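You operate a simulated robot arm through the tools that you are given. There is no shell and no other tool.

You are at the controls of a simulated robot arm. One attempt, no reset.

TASK
Fit the red end clip on the silver holder's open end.
Fine: turn it to the pointer before you lift it; clamp the holder and tighten the brass screw; clamp and turntable stay as you set them.

It is judged by the outcome, as a careful person would: the job done as asked, and still so three seconds after it is handed in. It fails if anything else is knocked over, pushed out of place, dropped, spilled or broken.

THE ROBOT
A 7-joint arm with a three-finger gripper, fixed in place. Base frame: the origin is at the foot of the arm, x ahead of it, y to its left, z up; the work surface is at about z = 840. Lengths are in mm, angles in degrees, forces in N, time in s.
Its first joint turns from -166.0 to 166.0 degrees. Payload 2.69 kg.
The tool frame sits at the grasp point between the pads (the TCP): z along the fingers, y along the line on which they close. The tips reach 30 mm beyond it. Largest opening 128 mm; the body of the gripper starts 117 mm behind the TCP.
Orientation is that of the tool frame in the base frame, as a unit quaternion [x, y, z, w]. With the fingers straight down and closing along the base's y, the tool's x points along the base's -x, its y along +y and its z along -z.

THE INTERFACE
- The arm moves only by the tool move_arm. Its argument "plan" is a list of rows, each a list of 3 entries, a list of its own where there are three numbers: the turn, a rotation vector about the tool's x, y, z in degrees, then the shift along the tool's x, y, z in mm, then the gripper command, from -1 (shut) to 1 (fully open), values between in proportion. In form: [[[rx, ry, rz], [tx, ty, tz], jaw], ...]. A call has 1 to 20 rows; each row is the pose to reach, as a shift and turn from the pose commanded when the call began, along the tool's axes at that moment. Each row takes 0.2 s and may step no farther than 50 mm and 8.6 degrees from the row before; otherwise, or with a gripper value out of range, the whole call is refused. Where a pose cannot be reached the arm comes as near as it can. A force on the tool above 90 N (or 10 N above the force at the start of the call, whichever is more), or a blocked arm, ends the call early, and 0.2 s more pass. The fingers move at their own pace and stop on an object; they squeeze with about 28 N. The grip force told is the motor's: it shows also when the fingers shut on nothing. Time passes only in rows, and 0.2 s behind the last, so rows that repeat a pose let the fingers close. The reply holds the time, the measured pose of the TCP, the force on the tool along the base axes, the opening and the grip force, in the units named above and with some noise, with the torque about the TCP (base axes, N m) and any sound that the robot's microphone picked up.
- Cameras (640 x 400 px; columns grow to the right, rows downward): "scene" is fixed at [398.1, -500.1, 1453.3]; the picture's right is [0.81, -0.59, 0.00], its down [-0.34, -0.46, -0.82] and it looks along [0.48, 0.66, -0.58] (base axes); focal length 310 px, centre (320, 200). "wrist" rides on the gripper at [58, 54, -131] in the tool frame; the picture's right is [-0.68, 0.74, 0.00], its down [-0.62, -0.57, -0.55] and it looks along [-0.40, -0.37, 0.84] (tool axes); focal length 234 px, centre (320, 200). There is no depth. A picture from a camera that has moved, and an enlarged one, comes with that camera's place and axes in the base frame and with its lens.
- get_image(camera): a new picture of that camera. No time passes.
- lift_body(by): slides the trunk up (or, below 0, down) by that many mm; the arm rides with it, the base frame stays. It gives what a move gives, with no picture.
- inspect(camera, box): a new picture of the part [left, top, right, bottom] of that camera's present view, enlarged. No time passes.
- job_done(): hands the job in; it is judged then, once.

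Nothing tells you positions but the pictures and the camera data. Unless the task says otherwise, let go and move clear before handing in.

The tools are called after ">>>" as name(argument=value, ...) on one line, values as JSON. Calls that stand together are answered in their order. move_arm: Moves the arm, as the interface text tells. Its arguments: {"type":"object","properties":{"plan":{"type":"array","items":{"type":"array"}}},"required":["plan"]} The other tools are called the same way: lift_body (by) slides the trunk up or down; get_image (camera) takes a picture; inspect (camera, box) takes an enlarged picture of a part of a camera's view; job_done () hands the job in.

At the start:

```text
t: 0.0
position: [536.4, -81.9, 1254.0]
tool_rot: [0.001, 1.0, 0.0, 0.0]
ft_force: [-0.7, -0.4, 0.9]
ft_torque: [0.0, -0.02, 0.01]
grip_width: 128.2
grip_force: 0.0
trunk travel left (down, up): [-150.0, 200.0]
```

scene: 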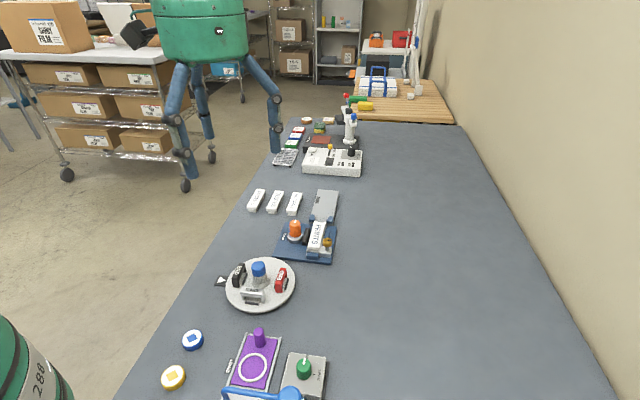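
wrist: 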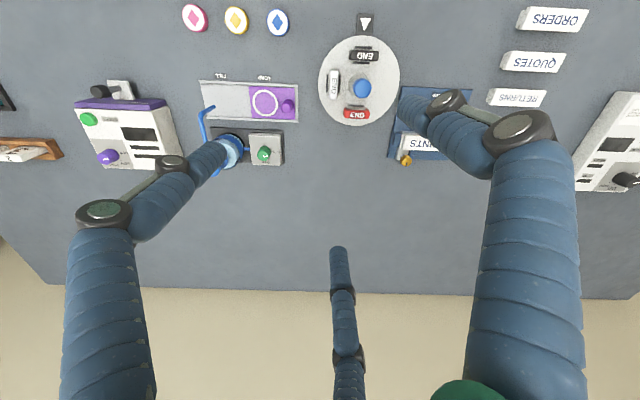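

I see a work table with a turntable carrying clips (black, white/silver, red) around a blue knob with a pointer beside it, and a blue fixture with a holder, a brass screw and an orange knob. I'll look closer before moving.

>>> inspect(camera="scene", box=[200, 240, 320, 320])

>>> inspect(camera="scene", box=[240, 180, 360, 270])

>>> inspect(camera="wrist", box=[300, 0, 480, 180])

```text
5.00 times, centred on (260, 280) of scene
camera zoom: at [398.1, -500.1, 1453.3], right [0.81, -0.59, 0.0], down [-0.34, -0.46, -0.82], along [0.48, 0.66, -0.58], focal length 1550 px, centre (620, -200)
```

zoom: 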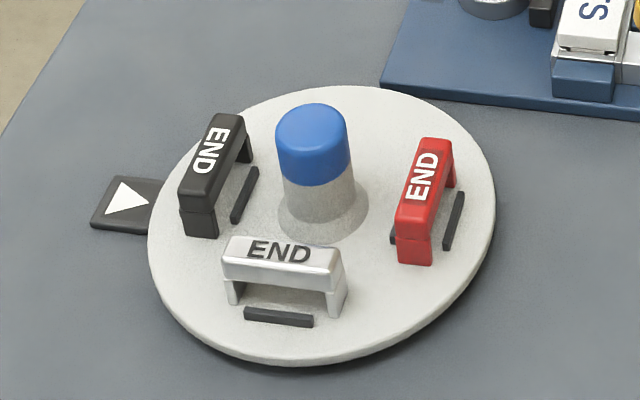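

```text
4.44 times, centred on (300, 225) of scene
camera zoom: at [398.1, -500.1, 1453.3], right [0.81, -0.59, 0.0], down [-0.34, -0.46, -0.82], along [0.48, 0.66, -0.58], focal length 1378 px, centre (409, 89)
```

zoom: 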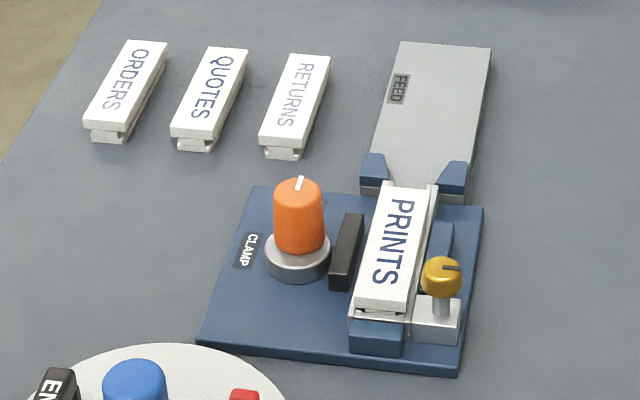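

```text
2.22 times, centred on (390, 90) of wrist
camera zoom: at [477.7, -26.4, 1386.4], right [0.68, 0.74, 0.0], down [0.62, -0.57, 0.55], along [0.4, -0.37, -0.84], focal length 520 px, centre (164, 444)
```

zoom: 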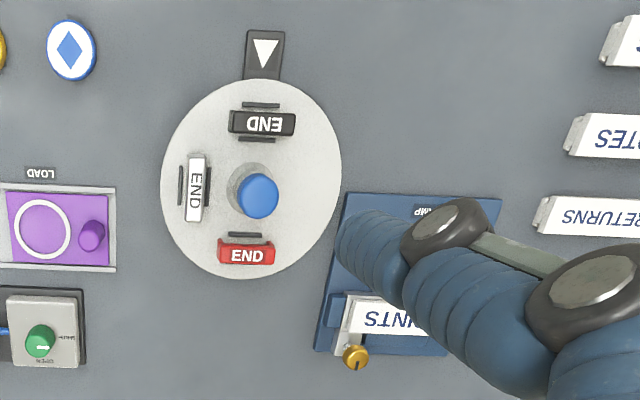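

The turntable seems to be near (572, -8), and the blue fixture with the holder near (765, 20). The table is rotated about 47° relative to the base. I'll move over the fixture, staying high, for a closer view with the wrist camera.

>>> move_arm(plan=[[[0, 0, 0], [-32, 5, 15], 1], [[0, 0, 0], [-64, 10, 30], 1], [[0, 0, 0], [-96, 15, 45], 1], [[0, 0, 0], [-128, 20, 60], 1], [[0, 0, 0], [-160, 25, 75], 1], [[0, 0, 0], [-190, 30, 90], 1], [[0, 0, 0], [-190, 30, 90], 1]])

>>> get_image(camera="wrist")

>>> get_image(camera="scene")

```text
t: 1.6
position: [728.9, -49.8, 1165.1]
tool_rot: [0.0, 1.0, 0.0, 0.0]
ft_force: [0.6, 0.1, 0.0]
ft_torque: [-0.01, 0.07, -0.02]
grip_width: 128.2
grip_force: 0.1
trunk travel left (down, up): [-150.0, 200.0]
```

```text
taken
camera wrist: at [670.4, 5.0, 1296.6], right [0.68, 0.74, 0.0], down [0.62, -0.57, 0.55], along [0.4, -0.37, -0.84], focal length 234 px, centre (320, 200)
```

wrist: 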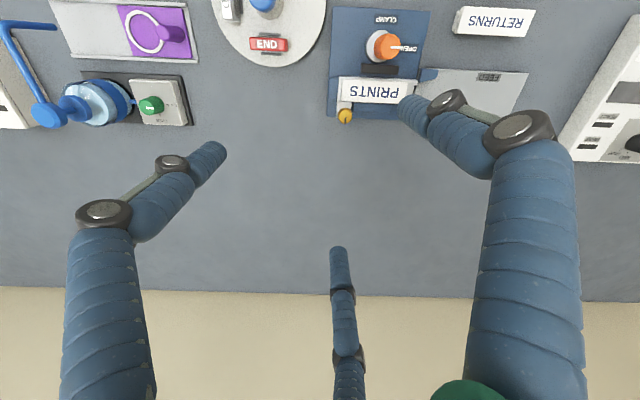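

```text
taken
```

scene: 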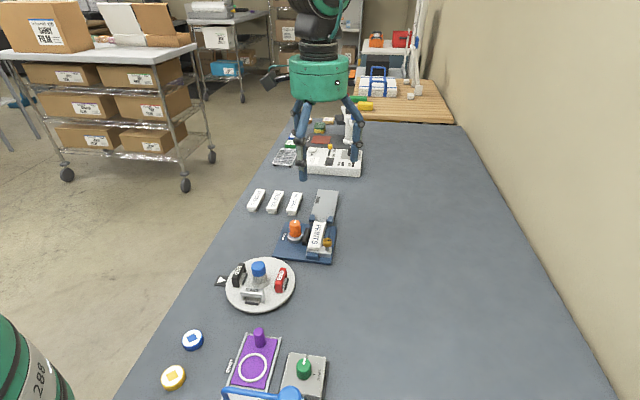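

The gripper shows three tube-like legs in the pictures. I'll look closely at the fixture, and close the fingers here in free air to learn how they show up.

>>> inspect(camera="wrist", box=[300, 0, 460, 130])

>>> move_arm(plan=[[[0, 0, 0], [0, 0, 0], -1], [[0, 0, 0], [0, 0, 0], -1], [[0, 0, 0], [0, 0, 0], -1]])

>>> get_image(camera="wrist")

>>> inspect(camera="scene", box=[220, 0, 420, 190])

```text
3.08 times, centred on (380, 65) of wrist
camera zoom: at [670.4, 5.0, 1296.6], right [0.68, 0.74, 0.0], down [0.62, -0.57, 0.55], along [0.4, -0.37, -0.84], focal length 720 px, centre (135, 615)
```

zoom: 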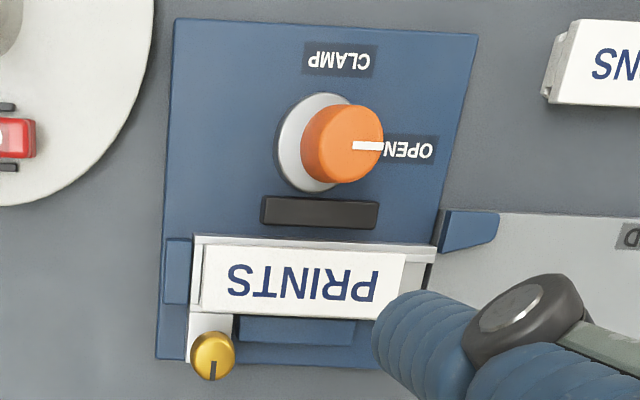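

```text
t: 2.4
position: [727.3, -50.8, 1165.6]
tool_rot: [0.0, 1.0, 0.0, 0.0]
ft_force: [-0.3, 0.2, -1.0]
ft_torque: [-0.01, 0.0, -0.02]
grip_width: 2.3
grip_force: 27.6
trunk travel left (down, up): [-150.0, 200.0]
```

```text
taken
camera wrist: at [669.4, 4.9, 1297.2], right [0.68, 0.74, 0.0], down [0.62, -0.57, 0.55], along [0.4, -0.37, -0.84], focal length 234 px, centre (320, 200)
```

wrist: 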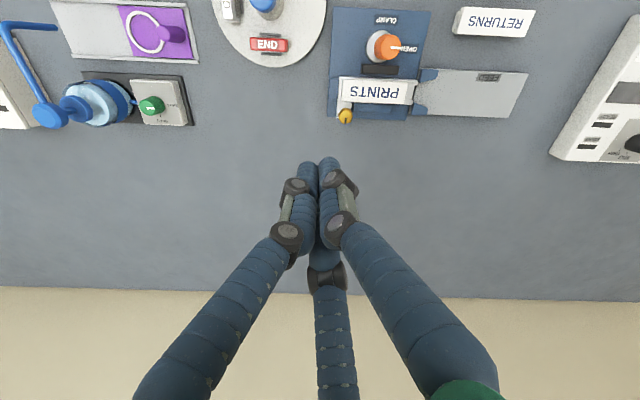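

```text
2.11 times, centred on (320, 95) of scene
camera zoom: at [398.1, -500.1, 1453.3], right [0.81, -0.59, 0.0], down [-0.34, -0.46, -0.82], along [0.48, 0.66, -0.58], focal length 653 px, centre (320, 421)
```

zoom: 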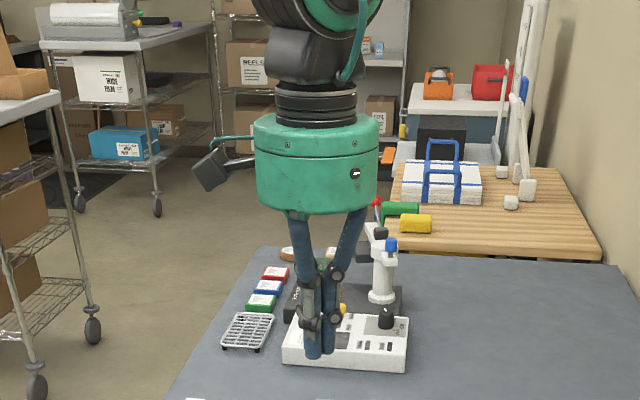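

The closed fingers meet at the tool axis, and now the fixture is in clear view. I'll take enlargements of the fixture, turntable and knobs.

>>> inspect(camera="wrist", box=[320, 0, 480, 130])

>>> inspect(camera="wrist", box=[325, 65, 435, 130])

>>> inspect(camera="scene", box=[275, 185, 345, 265])

```text
3.08 times, centred on (400, 65) of wrist
camera zoom: at [669.4, 4.9, 1297.2], right [0.68, 0.74, 0.0], down [0.62, -0.57, 0.55], along [0.4, -0.37, -0.84], focal length 720 px, centre (74, 615)
```

zoom: 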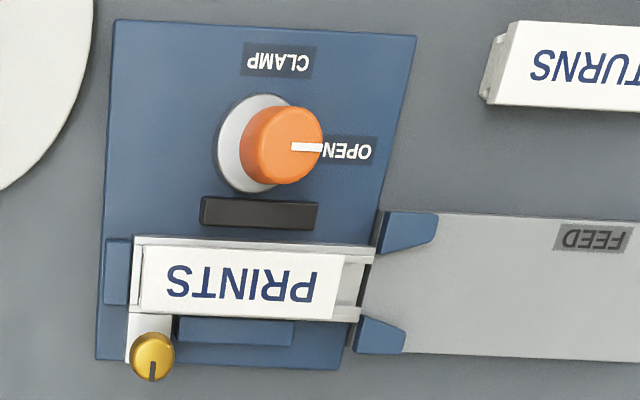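

```text
5.82 times, centred on (380, 98) of wrist
camera zoom: at [669.4, 4.9, 1297.2], right [0.68, 0.74, 0.0], down [0.62, -0.57, 0.55], along [0.4, -0.37, -0.84], focal length 1362 px, centre (-29, 796)
```

zoom: 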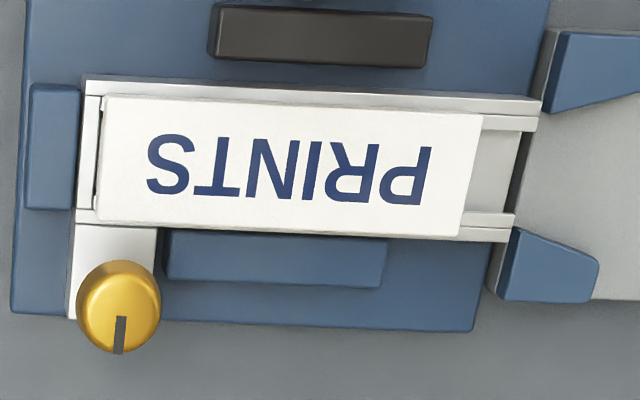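

```text
5.00 times, centred on (310, 225) of scene
camera zoom: at [398.1, -500.1, 1453.3], right [0.81, -0.59, 0.0], down [-0.34, -0.46, -0.82], along [0.48, 0.66, -0.58], focal length 1550 px, centre (370, 75)
```

zoom: 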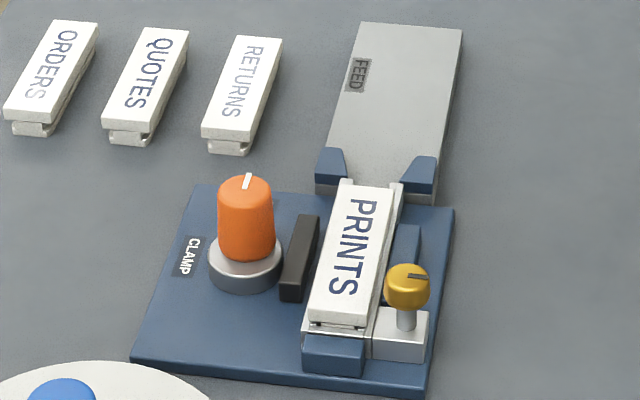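

The holder's open end faces the FEED chute; the clamp knob points to OPEN and needs about 90° counter-clockwise (from above) to reach CLAMP. Next I'll go lower near the turntable to see the clips and measure them.

>>> move_arm(plan=[[[0, 0, 0], [20, -6, 34], -1], [[0, 0, 0], [40, -12, 68], -1], [[0, 0, 0], [60, -18, 102], -1], [[0, 0, 0], [80, -25, 135], -1], [[0, 0, 0], [80, -25, 135], -1]])

>>> get_image(camera="wrist")

>>> get_image(camera="scene")

```text
t: 3.6
position: [645.5, -76.5, 1029.2]
tool_rot: [0.0, 1.0, -0.001, 0.001]
ft_force: [0.7, 0.2, -0.2]
ft_torque: [0.01, 0.04, 0.03]
grip_width: 2.2
grip_force: 27.9
trunk travel left (down, up): [-150.0, 200.0]
```

```text
taken
camera wrist: at [586.2, -21.7, 1160.7], right [0.68, 0.74, 0.0], down [0.62, -0.57, 0.55], along [0.4, -0.37, -0.84], focal length 234 px, centre (320, 200)
```

wrist: 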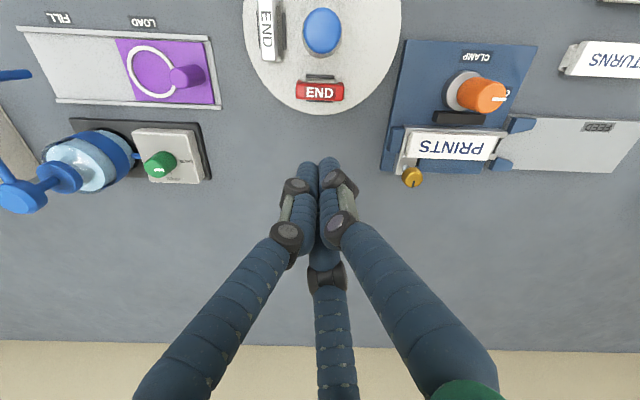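

```text
taken
```

scene: 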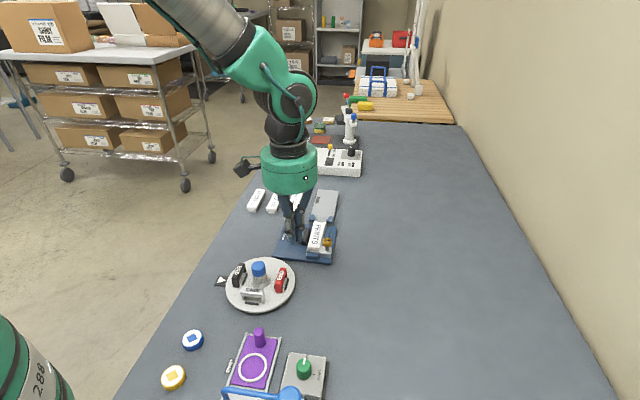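

I'm taking enlargements here to triangulate the turntable, clips, and holder features.

>>> inspect(camera="wrist", box=[240, 0, 410, 120])

>>> inspect(camera="wrist", box=[375, 30, 545, 195])

>>> inspect(camera="scene", box=[210, 250, 300, 315])

```text
3.33 times, centred on (325, 60) of wrist
camera zoom: at [586.2, -21.7, 1160.7], right [0.68, 0.74, 0.0], down [0.62, -0.57, 0.55], along [0.4, -0.37, -0.84], focal length 781 px, centre (303, 667)
```

zoom: 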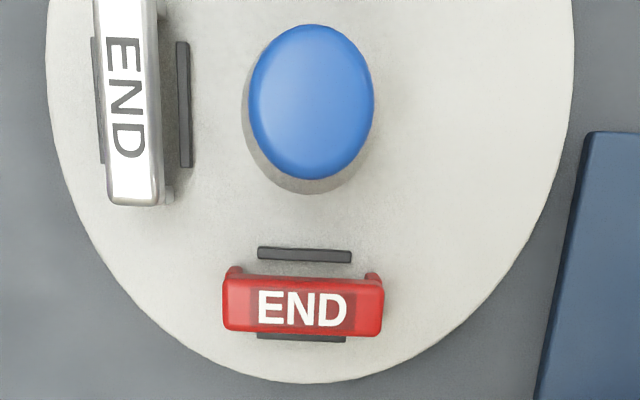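

```text
2.42 times, centred on (460, 112) of wrist
camera zoom: at [586.2, -21.7, 1160.7], right [0.68, 0.74, 0.0], down [0.62, -0.57, 0.55], along [0.4, -0.37, -0.84], focal length 568 px, centre (-19, 412)
```

zoom: 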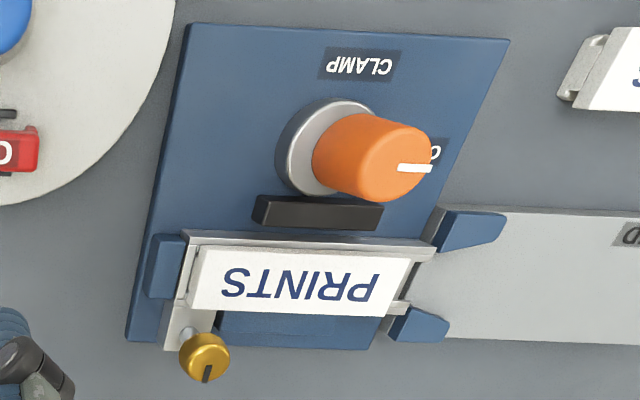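

```text
6.15 times, centred on (255, 282) of scene
camera zoom: at [398.1, -500.1, 1453.3], right [0.81, -0.59, 0.0], down [-0.34, -0.46, -0.82], along [0.48, 0.66, -0.58], focal length 1908 px, centre (720, -308)
```

zoom: 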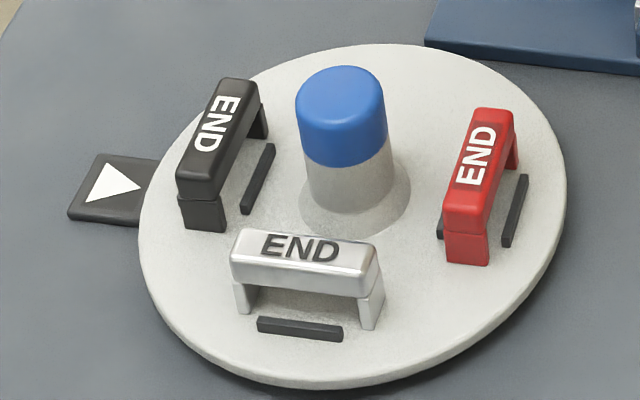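

The turntable knob appears to be at about (578, -11), top at z≈900, about 34 mm wide. Red sits opposite the pointer, so the table needs about 180°. I'll hover over the knob with the yaw offset by -45° and a moderate opening, then check alignment.

>>> move_arm(plan=[[[0, 0, 7.5], [11.3, 10.9, 11.5], -0.2], [[0, 0, 15], [22.6, 21.8, 23], -0.2], [[0, 0, 22.5], [34, 32.7, 34.5], -0.2], [[0, 0, 30], [45.3, 43.7, 46], -0.2], [[0, 0, 37.5], [56.6, 54.6, 57.5], -0.2], [[0, 0, 45], [68, 65.5, 69], -0.2], [[0, 0, 45], [68, 65.5, 69], -0.2]])

>>> get_image(camera="wrist")

>>> inspect(camera="scene", box=[200, 180, 360, 320])

```text
t: 5.2
position: [575.4, -8.3, 961.3]
tool_rot: [0.383, 0.924, 0.0, 0.0]
ft_force: [0.0, -0.3, 0.8]
ft_torque: [0.0, 0.01, -0.02]
grip_width: 51.4
grip_force: 0.1
trunk travel left (down, up): [-150.0, 200.0]
```

```text
taken
camera wrist: at [571.8, 72.0, 1092.0], right [1.0, 0.04, 0.0], down [0.03, -0.84, 0.55], along [0.02, -0.55, -0.84], focal length 234 px, centre (320, 200)
```

wrist: 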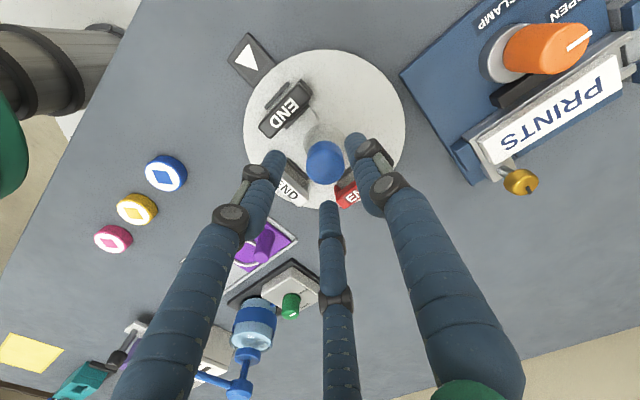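

```text
2.86 times, centred on (280, 250) of scene
camera zoom: at [398.1, -500.1, 1453.3], right [0.81, -0.59, 0.0], down [-0.34, -0.46, -0.82], along [0.48, 0.66, -0.58], focal length 886 px, centre (434, 57)
```

zoom: 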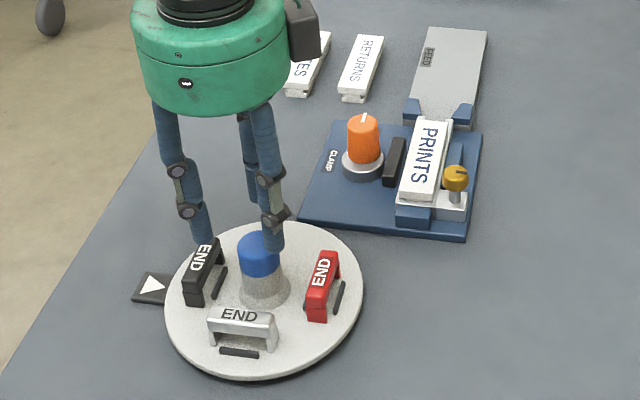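

The tool is roughly above the knob. I'll hold still for a fresh reading and look closer at the alignment.

>>> move_arm(plan=[[[0, 0, 0], [0, 0, 0], -0.2], [[0, 0, 0], [0, 0, 0], -0.2]])

>>> inspect(camera="wrist", box=[220, 30, 420, 230])

```text
t: 5.8
position: [574.5, -8.1, 959.8]
tool_rot: [0.383, 0.924, 0.0, 0.0]
ft_force: [-0.1, 0.5, 0.3]
ft_torque: [0.04, 0.01, 0.02]
grip_width: 51.5
grip_force: 0.1
trunk travel left (down, up): [-150.0, 200.0]
```

```text
2.00 times, centred on (320, 130) of wrist
camera zoom: at [571.9, 71.8, 1092.2], right [1.0, 0.04, 0.0], down [0.04, -0.84, 0.55], along [0.02, -0.55, -0.84], focal length 468 px, centre (320, 340)
```

zoom: 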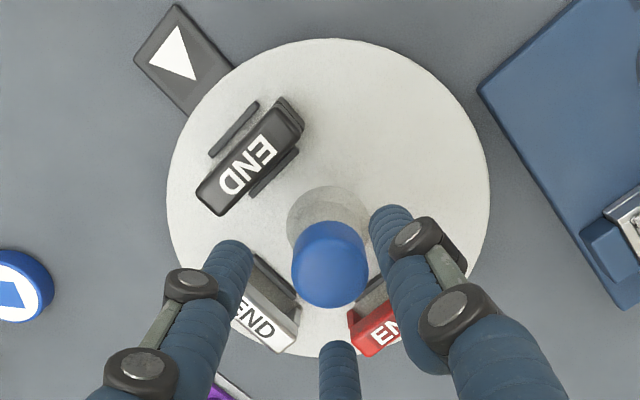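

The disk and knob centre come out near (579, -12.5), while the arm is actually at (574.5, -8). I'll correct by the difference and see what the arm reports.

>>> move_arm(plan=[[[0, 0, 0], [-6, 0.3, 0], -0.2], [[0, 0, 0], [-6, 0.3, 0], -0.2], [[0, 0, 0], [-6, 0.3, 0], -0.2]])

>>> inspect(camera="wrist", box=[220, 30, 420, 230])

>>> inspect(camera="scene", box=[210, 200, 310, 315])

```text
t: 6.6
position: [580.6, -12.9, 961.3]
tool_rot: [0.383, 0.924, 0.0, 0.0]
ft_force: [-0.2, -1.3, 0.5]
ft_torque: [0.0, -0.01, 0.02]
grip_width: 51.4
grip_force: 0.0
trunk travel left (down, up): [-150.0, 200.0]
```

```text
2.00 times, centred on (320, 130) of wrist
camera zoom: at [577.4, 67.6, 1092.3], right [1.0, 0.04, 0.0], down [0.04, -0.84, 0.55], along [0.02, -0.55, -0.84], focal length 468 px, centre (320, 340)
```

zoom: 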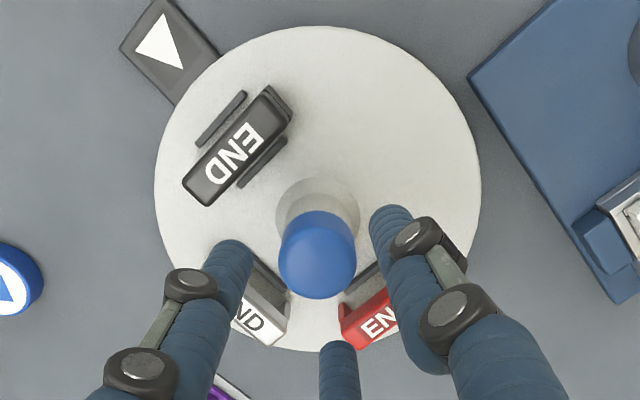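

```text
3.48 times, centred on (260, 258) of scene
camera zoom: at [398.1, -500.1, 1453.3], right [0.81, -0.59, 0.0], down [-0.34, -0.46, -0.82], along [0.48, 0.66, -0.58], focal length 1078 px, centre (529, 0)
```

zoom: 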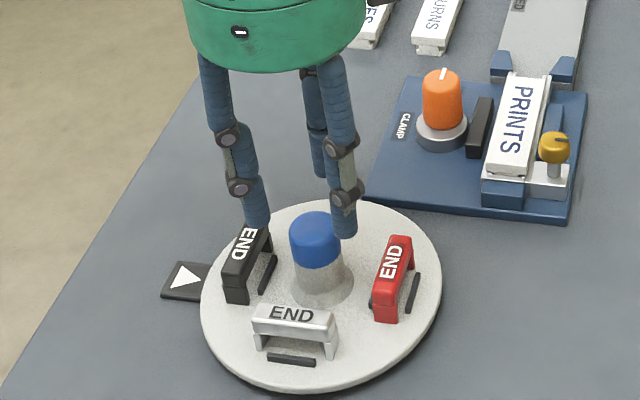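

The tool is now within about 1 mm of the knob centre. I'll descend so the tips stay about 10 mm above the disk, then grip.

>>> move_arm(plan=[[[0, 0, 0], [0, 0, 16], -0.2], [[0, 0, 0], [0, 0, 32], -0.2], [[0, 0, 0], [0, 0, 48], -0.2], [[0, 0, 0], [0, 0, 64], -0.2], [[0, 0, 0], [0, 0, 64], -0.2]])

>>> get_image(camera="wrist")

>>> inspect(camera="scene", box=[210, 220, 310, 320])

```text
t: 7.8
position: [581.6, -15.4, 894.7]
tool_rot: [0.383, 0.924, 0.0, 0.0]
ft_force: [0.4, -0.1, -1.1]
ft_torque: [0.0, 0.01, 0.01]
grip_width: 51.2
grip_force: 0.1
trunk travel left (down, up): [-150.0, 200.0]
```

```text
taken
camera wrist: at [578.6, 65.5, 1026.6], right [1.0, 0.04, 0.0], down [0.04, -0.84, 0.55], along [0.02, -0.55, -0.84], focal length 234 px, centre (320, 200)
```

wrist: 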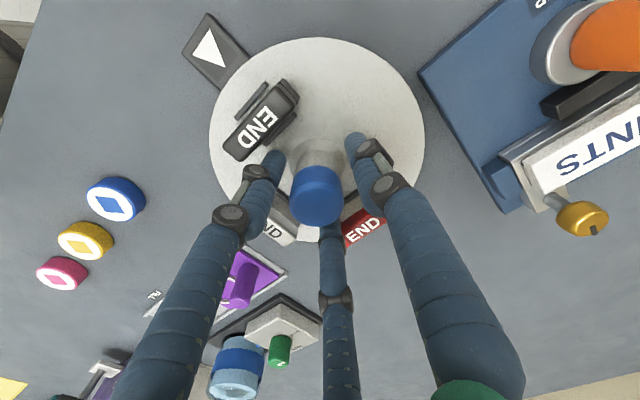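

```text
4.00 times, centred on (260, 270) of scene
camera zoom: at [398.1, -500.1, 1453.3], right [0.81, -0.59, 0.0], down [-0.34, -0.46, -0.82], along [0.48, 0.66, -0.58], focal length 1240 px, centre (560, -80)
```

zoom: 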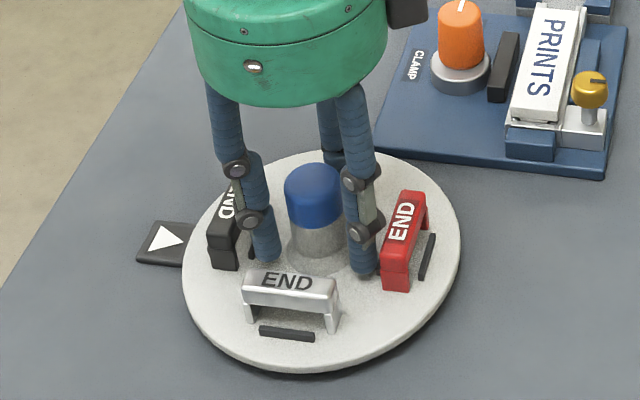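

All clear so far. I'll nudge 2 mm to centre, then close on the knob.

>>> move_arm(plan=[[[0, 0, 0], [2, 0, 0], -0.2], [[0, 0, 0], [2, 0, 0], -1], [[0, 0, 0], [2, 0, 0], -1], [[0, 0, 0], [2, 0, 0], -1]])

>>> get_image(camera="wrist")

```text
t: 8.8
position: [580.0, -14.3, 896.3]
tool_rot: [0.383, 0.924, 0.0, 0.0]
ft_force: [-1.0, -9.1, 10.8]
ft_torque: [-0.47, 0.33, -0.02]
grip_width: 32.0
grip_force: 44.7
trunk travel left (down, up): [-150.0, 200.0]
```

```text
taken
camera wrist: at [576.3, 66.4, 1027.7], right [1.0, 0.04, 0.0], down [0.03, -0.84, 0.55], along [0.02, -0.55, -0.84], focal length 234 px, centre (320, 200)
```

wrist: 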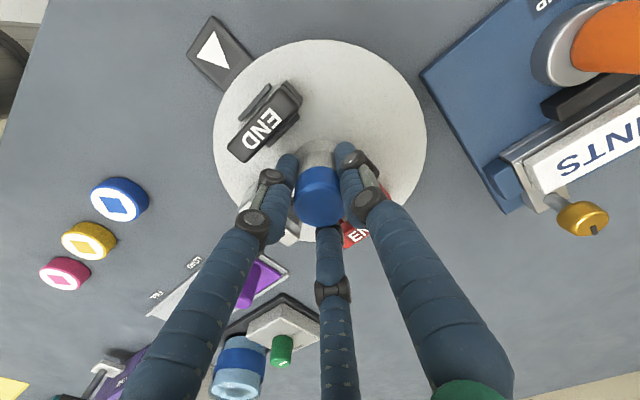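

The grip is on the knob (32 mm). I'll turn counter-clockwise (from above) by 32° first and check that the table follows.

>>> move_arm(plan=[[[0, 0, -8], [0, 0, 0], -1], [[0, 0, -16], [0, 0, 0], -1], [[0, 0, -24], [0, 0, 0], -1], [[0, 0, -32], [0, 0, 0], -1], [[0, 0, -32], [0, 0, 0], -1]])

>>> inspect(camera="scene", box=[210, 220, 310, 320])

```text
t: 10.0
position: [581.2, -15.3, 895.8]
tool_rot: [0.113, 0.994, -0.001, 0.001]
ft_force: [-10.8, -2.5, 17.4]
ft_torque: [-0.2, 0.29, -0.21]
grip_width: 32.0
grip_force: 44.6
trunk travel left (down, up): [-150.0, 200.0]
```

```text
4.00 times, centred on (260, 270) of scene
camera zoom: at [398.1, -500.1, 1453.3], right [0.81, -0.59, 0.0], down [-0.34, -0.46, -0.82], along [0.48, 0.66, -0.58], focal length 1240 px, centre (560, -80)
```

zoom: 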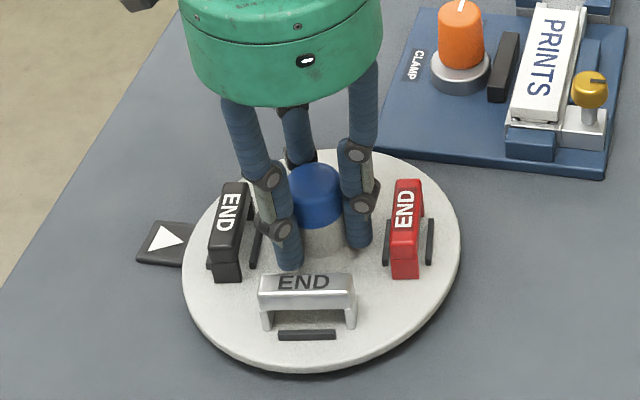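

The table is turning. I'll check how far it really turned with the wrist camera.

>>> get_image(camera="wrist")

```text
taken
camera wrist: at [534.7, 52.5, 1027.8], right [0.82, 0.57, 0.0], down [0.47, -0.69, 0.55], along [0.31, -0.45, -0.84], focal length 234 px, centre (320, 200)
```

wrist: 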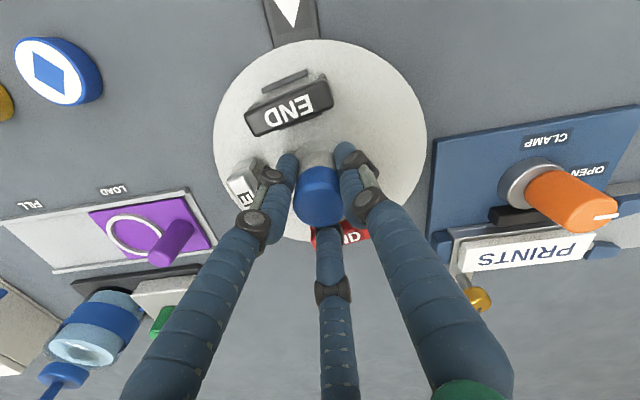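

The knob slipped partly; the table turned only about 10°. I'll release, check where the tool rests freely, then re-grip deeper and turn more slowly.

>>> move_arm(plan=[[[0, 0, 0], [0, 0, 0], -0.2], [[0, 0, 0], [0, 0, 0], -0.2], [[0, 0, 0], [0, 0, 0], -0.2]])

>>> inspect(camera="wrist", box=[200, 0, 440, 250])

```text
t: 10.8
position: [581.3, -14.1, 895.8]
tool_rot: [0.113, 0.994, 0.0, 0.0]
ft_force: [0.3, 0.0, -0.6]
ft_torque: [-0.02, -0.01, 0.02]
grip_width: 51.3
grip_force: 0.1
trunk travel left (down, up): [-150.0, 200.0]
```

```text
1.60 times, centred on (320, 125) of wrist
camera zoom: at [536.0, 52.6, 1027.3], right [0.82, 0.57, 0.0], down [0.47, -0.69, 0.55], along [0.31, -0.45, -0.84], focal length 375 px, centre (320, 320)
```

zoom: 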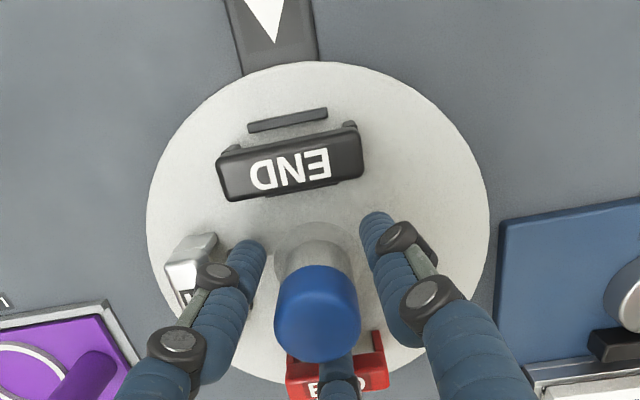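

I'll compare with the scene view to see whether the table stayed turned after release.

>>> inspect(camera="scene", box=[210, 220, 310, 320])

```text
4.00 times, centred on (260, 270) of scene
camera zoom: at [398.1, -500.1, 1453.3], right [0.81, -0.59, 0.0], down [-0.34, -0.46, -0.82], along [0.48, 0.66, -0.58], focal length 1240 px, centre (560, -80)
```

zoom: 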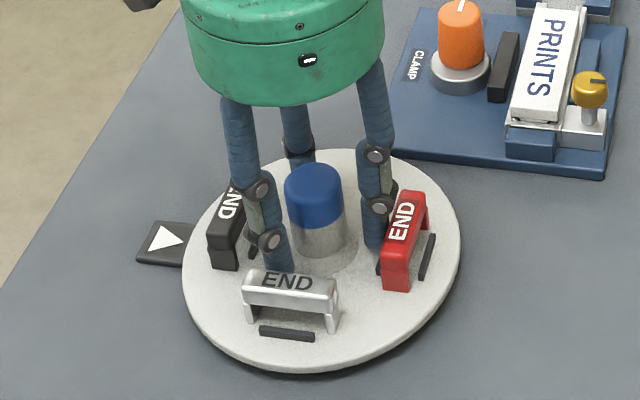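

There's a detent: the table turned about 15° and sprang back when released. I need a firmer, deeper and better-centred grip. I'll rotate back to the start yaw and go about 9 mm deeper, watching the force.

>>> move_arm(plan=[[[0, 0, 8], [0, 0, 0], -0.2], [[0, 0, 16], [0, 0, 0], -0.2], [[0, 0, 24], [0, 0, 0], -0.2], [[0, 0, 32], [0, 0, 0], -0.2], [[0, 0, 32], [0, 0, 0], -0.25], [[0, 0, 32], [0, 0, 3], -0.25], [[0, 0, 32], [0, 0, 6], -0.25], [[0, 0, 32], [0, 0, 9], -0.25], [[0, 0, 32], [0, 0, 9], -0.25]])

>>> get_image(camera="wrist")

```text
t: 12.8
position: [582.3, -14.9, 887.0]
tool_rot: [0.383, 0.924, 0.0, 0.0]
ft_force: [-0.1, 0.4, 0.0]
ft_torque: [0.02, 0.03, -0.02]
grip_width: 48.0
grip_force: 0.1
trunk travel left (down, up): [-150.0, 200.0]
```

```text
taken
camera wrist: at [578.3, 66.7, 1019.3], right [1.0, 0.04, 0.0], down [0.04, -0.84, 0.55], along [0.02, -0.55, -0.84], focal length 234 px, centre (320, 200)
```

wrist: 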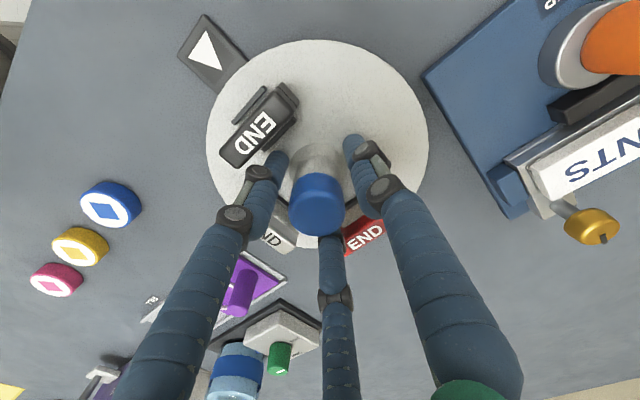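

I'll shift 2 mm to centre on the knob, then grip and check residual forces.

>>> move_arm(plan=[[[0, 0, 0], [1.1, -1.8, 0], -0.25], [[0, 0, 0], [1.1, -1.8, 0], -0.25], [[0, 0, 0], [1.1, -1.8, 0], -1], [[0, 0, 0], [1.1, -1.8, 0], -1], [[0, 0, 0], [1.1, -1.8, 0], -1]])

>>> get_image(camera="wrist")

```text
t: 14.0
position: [579.8, -13.2, 891.2]
tool_rot: [0.383, 0.924, 0.0, 0.001]
ft_force: [-2.1, -3.1, 22.3]
ft_torque: [-0.17, 0.29, -0.02]
grip_width: 40.0
grip_force: 45.2
trunk travel left (down, up): [-150.0, 200.0]
```

```text
taken
camera wrist: at [576.1, 66.5, 1020.5], right [1.0, 0.04, 0.0], down [0.03, -0.84, 0.55], along [0.03, -0.55, -0.84], focal length 234 px, centre (320, 200)
```

wrist: 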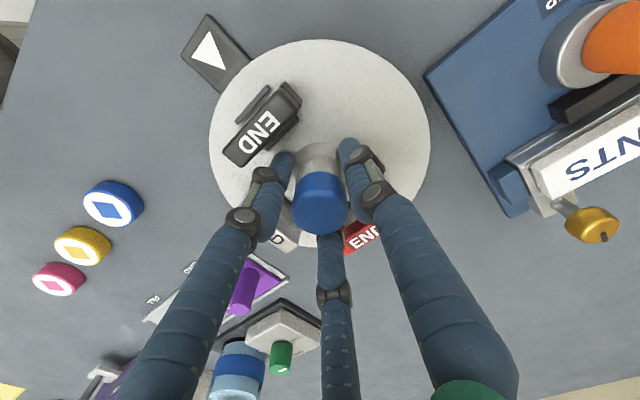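

At this depth the fingertips press on a wider, flared base (40 mm, pushing the tool up). I'll open and go higher so the tips grip the straight upper part of the knob.

>>> move_arm(plan=[[[0, 0, 0], [0, 0, 0], -0.25], [[0, 0, 0], [0, 0, -6], -0.25], [[0, 0, 0], [0, 0, -12], -0.25], [[0, 0, 0], [0, 0, -18], -0.25], [[0, 0, 0], [0, 0, -18], -0.25], [[0, 0, 0], [0, 0, -18], -1], [[0, 0, 0], [0, 0, -18], -1], [[0, 0, 0], [0, 0, -18], -1]])

>>> get_image(camera="wrist")

```text
t: 15.8
position: [578.9, -13.6, 905.8]
tool_rot: [0.383, 0.924, -0.001, 0.001]
ft_force: [13.2, 25.9, 0.8]
ft_torque: [0.97, -0.41, -0.03]
grip_width: 32.2
grip_force: 44.9
trunk travel left (down, up): [-150.0, 200.0]
```

```text
taken
camera wrist: at [576.1, 66.5, 1037.4], right [1.0, 0.04, 0.0], down [0.03, -0.83, 0.55], along [0.02, -0.55, -0.84], focal length 234 px, centre (320, 200)
```

wrist: 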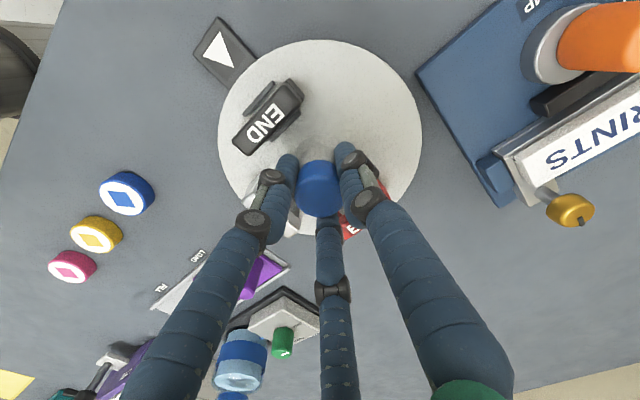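

The grip is good vertically now, but one finger carries all the load. I'll shift the command toward +tool-y to balance it.

>>> move_arm(plan=[[[0, 0, 0], [0, 1, 0], -1], [[0, 0, 0], [0, 2, 0], -1], [[0, 0, 0], [0, 2, 0], -1]])

```text
t: 16.6
position: [578.7, -14.3, 904.8]
tool_rot: [0.382, 0.924, 0.0, -0.001]
ft_force: [5.2, -30.0, 1.9]
ft_torque: [-1.24, 0.13, -0.03]
grip_width: 32.0
grip_force: 44.8
trunk travel left (down, up): [-150.0, 200.0]
```

Stiffness is about 22 N/mm, so small trims matter. I'll back off part of the shift.

>>> move_arm(plan=[[[0, 0, 0], [-0.5, -0.4, 0], -1], [[0, 0, 0], [-0.9, -0.8, 0], -1], [[0, 0, 0], [-0.9, -0.8, 0], -1], [[0, 0, 0], [-0.9, -0.8, 0], -1]])

```text
t: 17.6
position: [579.8, -13.8, 904.7]
tool_rot: [0.383, 0.924, 0.0, -0.001]
ft_force: [-2.6, -18.9, 2.8]
ft_torque: [-0.38, 0.3, 0.0]
grip_width: 32.1
grip_force: 44.9
trunk travel left (down, up): [-150.0, 200.0]
```

>>> move_arm(plan=[[[0, 0, 0], [-0.4, -0.4, 0], -1], [[0, 0, 0], [-0.6, -0.6, 0], -1], [[0, 0, 0], [-0.6, -0.6, 0], -1], [[0, 0, 0], [-0.6, -0.6, 0], -1]])

```text
t: 18.6
position: [580.3, -13.4, 905.3]
tool_rot: [0.383, 0.924, 0.0, 0.0]
ft_force: [-7.7, 6.7, -0.4]
ft_torque: [0.5, 0.08, 0.05]
grip_width: 32.2
grip_force: 44.8
trunk travel left (down, up): [-150.0, 200.0]
```

The load is now balanced. I'll turn slowly, 20° first, and check.

>>> move_arm(plan=[[[0, 0, -4], [0.2, 0, 0], -1], [[0, 0, -8], [0.2, 0, 0], -1], [[0, 0, -12], [0.2, 0, 0], -1], [[0, 0, -16], [0.2, 0, 0], -1], [[0, 0, -20], [0.2, 0, 0], -1], [[0, 0, -20], [0.2, 0, 0], -1]])

>>> inspect(camera="scene", box=[210, 220, 310, 320])

>>> get_image(camera="wrist")

```text
t: 20.0
position: [579.7, -13.3, 906.0]
tool_rot: [0.215, 0.977, 0.001, 0.0]
ft_force: [-15.3, 7.7, 8.6]
ft_torque: [0.27, 0.62, -0.16]
grip_width: 32.0
grip_force: 45.1
trunk travel left (down, up): [-150.0, 200.0]
```

```text
4.00 times, centred on (260, 270) of scene
camera zoom: at [398.1, -500.1, 1453.3], right [0.81, -0.59, 0.0], down [-0.34, -0.46, -0.82], along [0.48, 0.66, -0.58], focal length 1240 px, centre (560, -80)
```

zoom: 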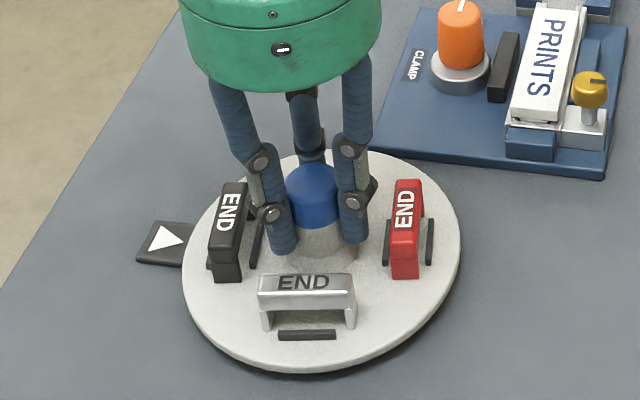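

```text
taken
camera wrist: at [549.5, 60.3, 1037.5], right [0.92, 0.38, 0.0], down [0.32, -0.77, 0.55], along [0.21, -0.51, -0.84], focal length 234 px, centre (320, 200)
```

wrist: 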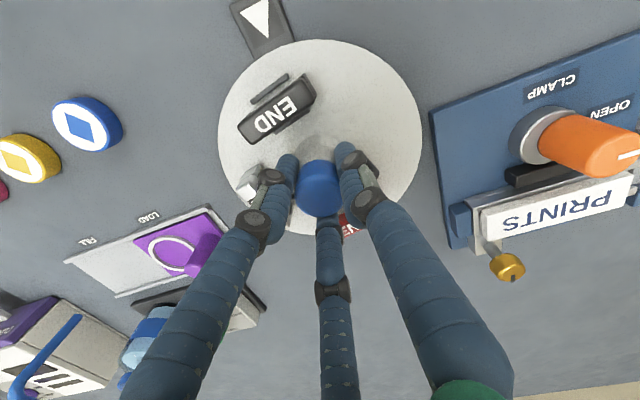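

The table stopped at about 9° in both tries, so it may be a stop or a strong detent in this direction. I'll try the other direction in the same grip.

>>> move_arm(plan=[[[0, 0, 5], [0, 0, 0], -1], [[0, 0, 10], [0, 0, 0], -1], [[0, 0, 15], [0, 0, 0], -1], [[0, 0, 20], [0, 0, 0], -1], [[0, 0, 25], [0, 0, 0], -1], [[0, 0, 30], [0, 0, 0], -1], [[0, 0, 35], [0, 0, 0], -1], [[0, 0, 40], [0, 0, 0], -1], [[0, 0, 45], [0, 0, 0], -1], [[0, 0, 45], [0, 0, 0], -1]])

>>> inspect(camera="scene", box=[210, 220, 310, 320])

>>> get_image(camera="wrist")

```text
t: 22.2
position: [579.4, -15.5, 906.7]
tool_rot: [0.574, 0.819, 0.0, 0.001]
ft_force: [-9.5, 18.9, 1.7]
ft_torque: [0.25, 0.25, -0.03]
grip_width: 32.2
grip_force: 45.0
trunk travel left (down, up): [-150.0, 200.0]
```

```text
4.00 times, centred on (260, 270) of scene
camera zoom: at [398.1, -500.1, 1453.3], right [0.81, -0.59, 0.0], down [-0.34, -0.46, -0.82], along [0.48, 0.66, -0.58], focal length 1240 px, centre (560, -80)
```

zoom: 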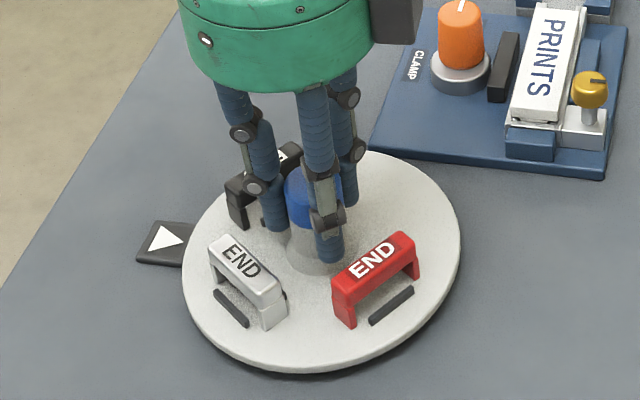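

```text
taken
camera wrist: at [610.1, 60.2, 1037.5], right [0.92, -0.38, 0.0], down [-0.32, -0.77, 0.55], along [-0.21, -0.51, -0.84], focal length 234 px, centre (320, 200)
```

wrist: 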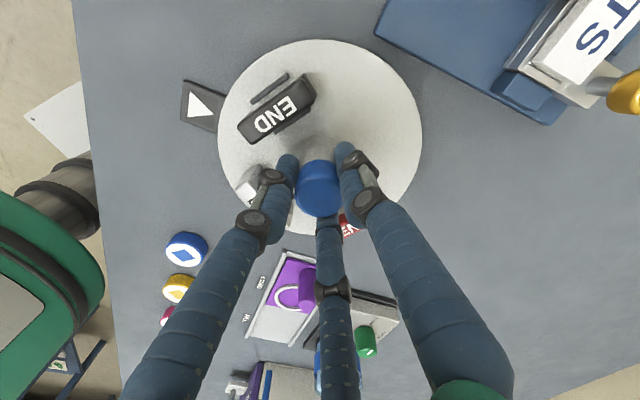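

Clockwise turns freely: the table followed 45° with no slip, and counter-clockwise just has a stop. I'll continue clockwise.

>>> move_arm(plan=[[[0, 0, 5], [0, 0, 0], -1], [[0, 0, 10], [0, 0, 0], -1], [[0, 0, 15], [0, 0, 0], -1], [[0, 0, 20], [0, 0, 0], -1], [[0, 0, 25], [0, 0, 0], -1], [[0, 0, 30], [0, 0, 0], -1], [[0, 0, 35], [0, 0, 0], -1], [[0, 0, 40], [0, 0, 0], -1], [[0, 0, 45], [0, 0, 0], -1], [[0, 0, 50], [0, 0, 0], -1], [[0, 0, 50], [0, 0, 0], -1]])

>>> get_image(camera="wrist")

>>> get_image(camera="scene")

```text
t: 24.6
position: [579.3, -13.0, 906.1]
tool_rot: [0.866, 0.499, 0.0, -0.001]
ft_force: [-21.0, -14.1, 8.3]
ft_torque: [-0.61, 0.91, -0.04]
grip_width: 31.9
grip_force: 44.7
trunk travel left (down, up): [-150.0, 200.0]
```

```text
taken
camera wrist: at [655.4, 10.7, 1037.5], right [0.3, -0.95, 0.0], down [-0.8, -0.25, 0.55], along [-0.52, -0.16, -0.84], focal length 234 px, centre (320, 200)
```

wrist: 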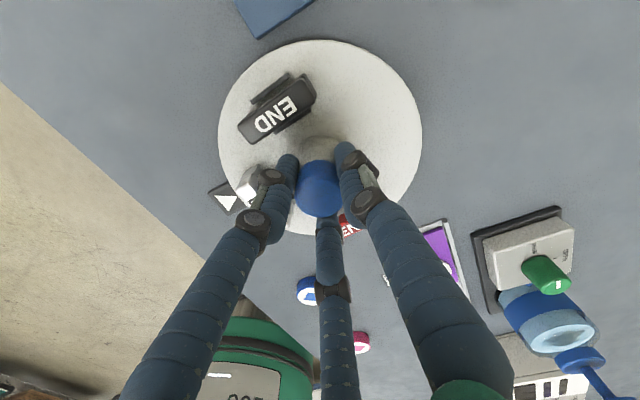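

```text
taken
```

scene: 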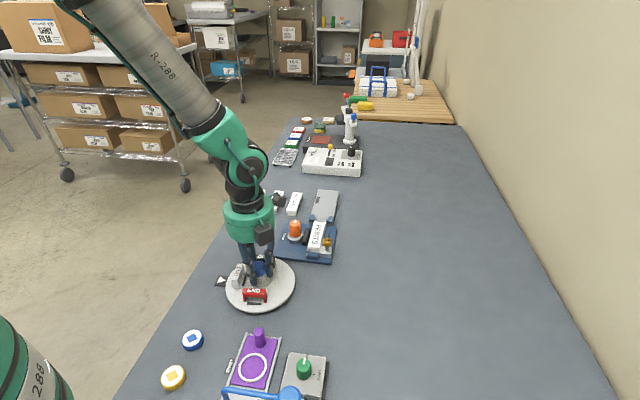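

The table follows perfectly (about 86° clockwise so far). I'll keep turning, with a slight trim to reduce side load.

>>> move_arm(plan=[[[0, 0, 5], [-0.3, -0.2, 0], -1], [[0, 0, 10], [-0.6, -0.4, 0], -1], [[0, 0, 15], [-0.6, -0.4, 0], -1], [[0, 0, 20], [-0.6, -0.4, 0], -1], [[0, 0, 25], [-0.6, -0.4, 0], -1], [[0, 0, 30], [-0.6, -0.4, 0], -1], [[0, 0, 35], [-0.6, -0.4, 0], -1], [[0, 0, 40], [-0.6, -0.4, 0], -1], [[0, 0, 40], [-0.6, -0.4, 0], -1]])

>>> get_image(camera="wrist")

>>> get_image(camera="scene")

```text
t: 26.6
position: [579.7, -14.0, 905.9]
tool_rot: [0.985, 0.173, 0.0, 0.0]
ft_force: [-16.4, 4.0, 4.5]
ft_torque: [0.23, 0.91, -0.02]
grip_width: 32.0
grip_force: 45.0
trunk travel left (down, up): [-150.0, 200.0]
```

```text
taken
camera wrist: at [653.0, -43.4, 1037.5], right [-0.38, -0.92, 0.0], down [-0.77, 0.32, 0.55], along [-0.51, 0.21, -0.84], focal length 234 px, centre (320, 200)
```

wrist: 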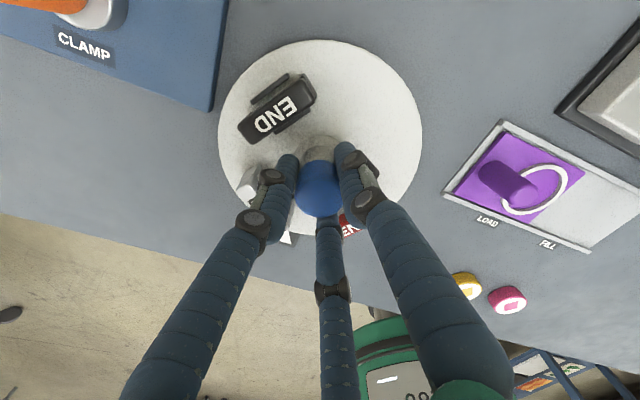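

```text
taken
```

scene: 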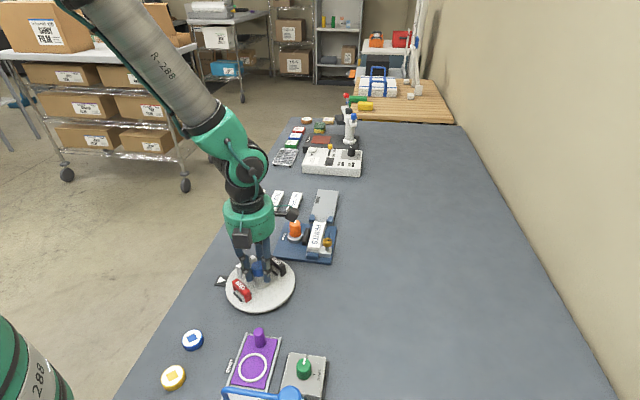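

Still following; the red clip needs about 54° more. Continuing clockwise.

>>> move_arm(plan=[[[0, 0, 5], [0, 0, 0], -1], [[0, 0, 10], [0, 0, 0], -1], [[0, 0, 15], [0, 0, 0], -1], [[0, 0, 20], [0, 0, 0], -1], [[0, 0, 25], [0, 0, 0], -1], [[0, 0, 30], [0, 0, 0], -1], [[0, 0, 35], [0, 0, 0], -1], [[0, 0, 40], [0, 0, 0], -1], [[0, 0, 45], [0, 0, 0], -1], [[0, 0, 50], [0, 0, 0], -1], [[0, 0, 52], [0, 0, 0], -1], [[0, 0, 52], [0, 0, 0], -1]])

>>> get_image(camera="wrist")

>>> inspect(camera="scene", box=[210, 220, 310, 320])

```text
t: 27.5
position: [576.1, -13.6, 919.1]
tool_rot: [0.999, 0.047, 0.009, -0.003]
ft_force: [17.1, 10.1, -2.3]
ft_torque: [-0.19, -1.3, 0.02]
grip_width: 35.9
grip_force: 45.1
out of reach, approached as far as the arm can: row 3, 4
trunk travel left (down, up): [-150.0, 200.0]
stopped in row 4: the force on the tool passed its limit at 107 N (the readings are from after the stop); the commanded pose is now the measured one
```

```text
taken
camera wrist: at [636.7, -60.7, 1051.8], right [-0.6, -0.8, -0.02], down [-0.68, 0.5, 0.54], along [-0.42, 0.34, -0.84], focal length 234 px, centre (320, 200)
```

wrist: 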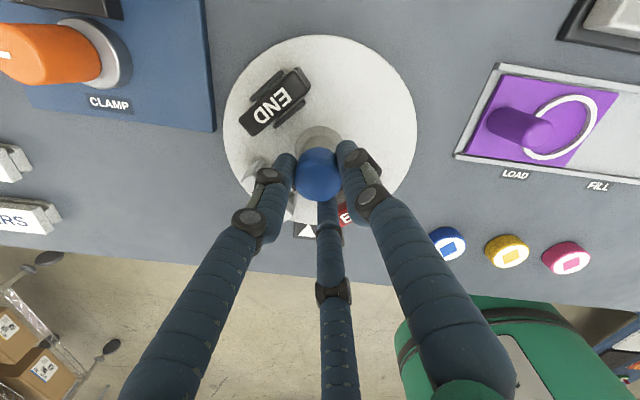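

```text
4.00 times, centred on (260, 270) of scene
camera zoom: at [398.1, -500.1, 1453.3], right [0.81, -0.59, 0.0], down [-0.34, -0.46, -0.82], along [0.48, 0.66, -0.58], focal length 1240 px, centre (560, -80)
```

zoom: 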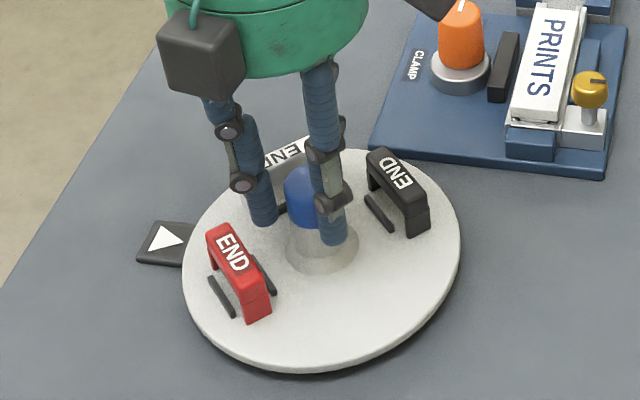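

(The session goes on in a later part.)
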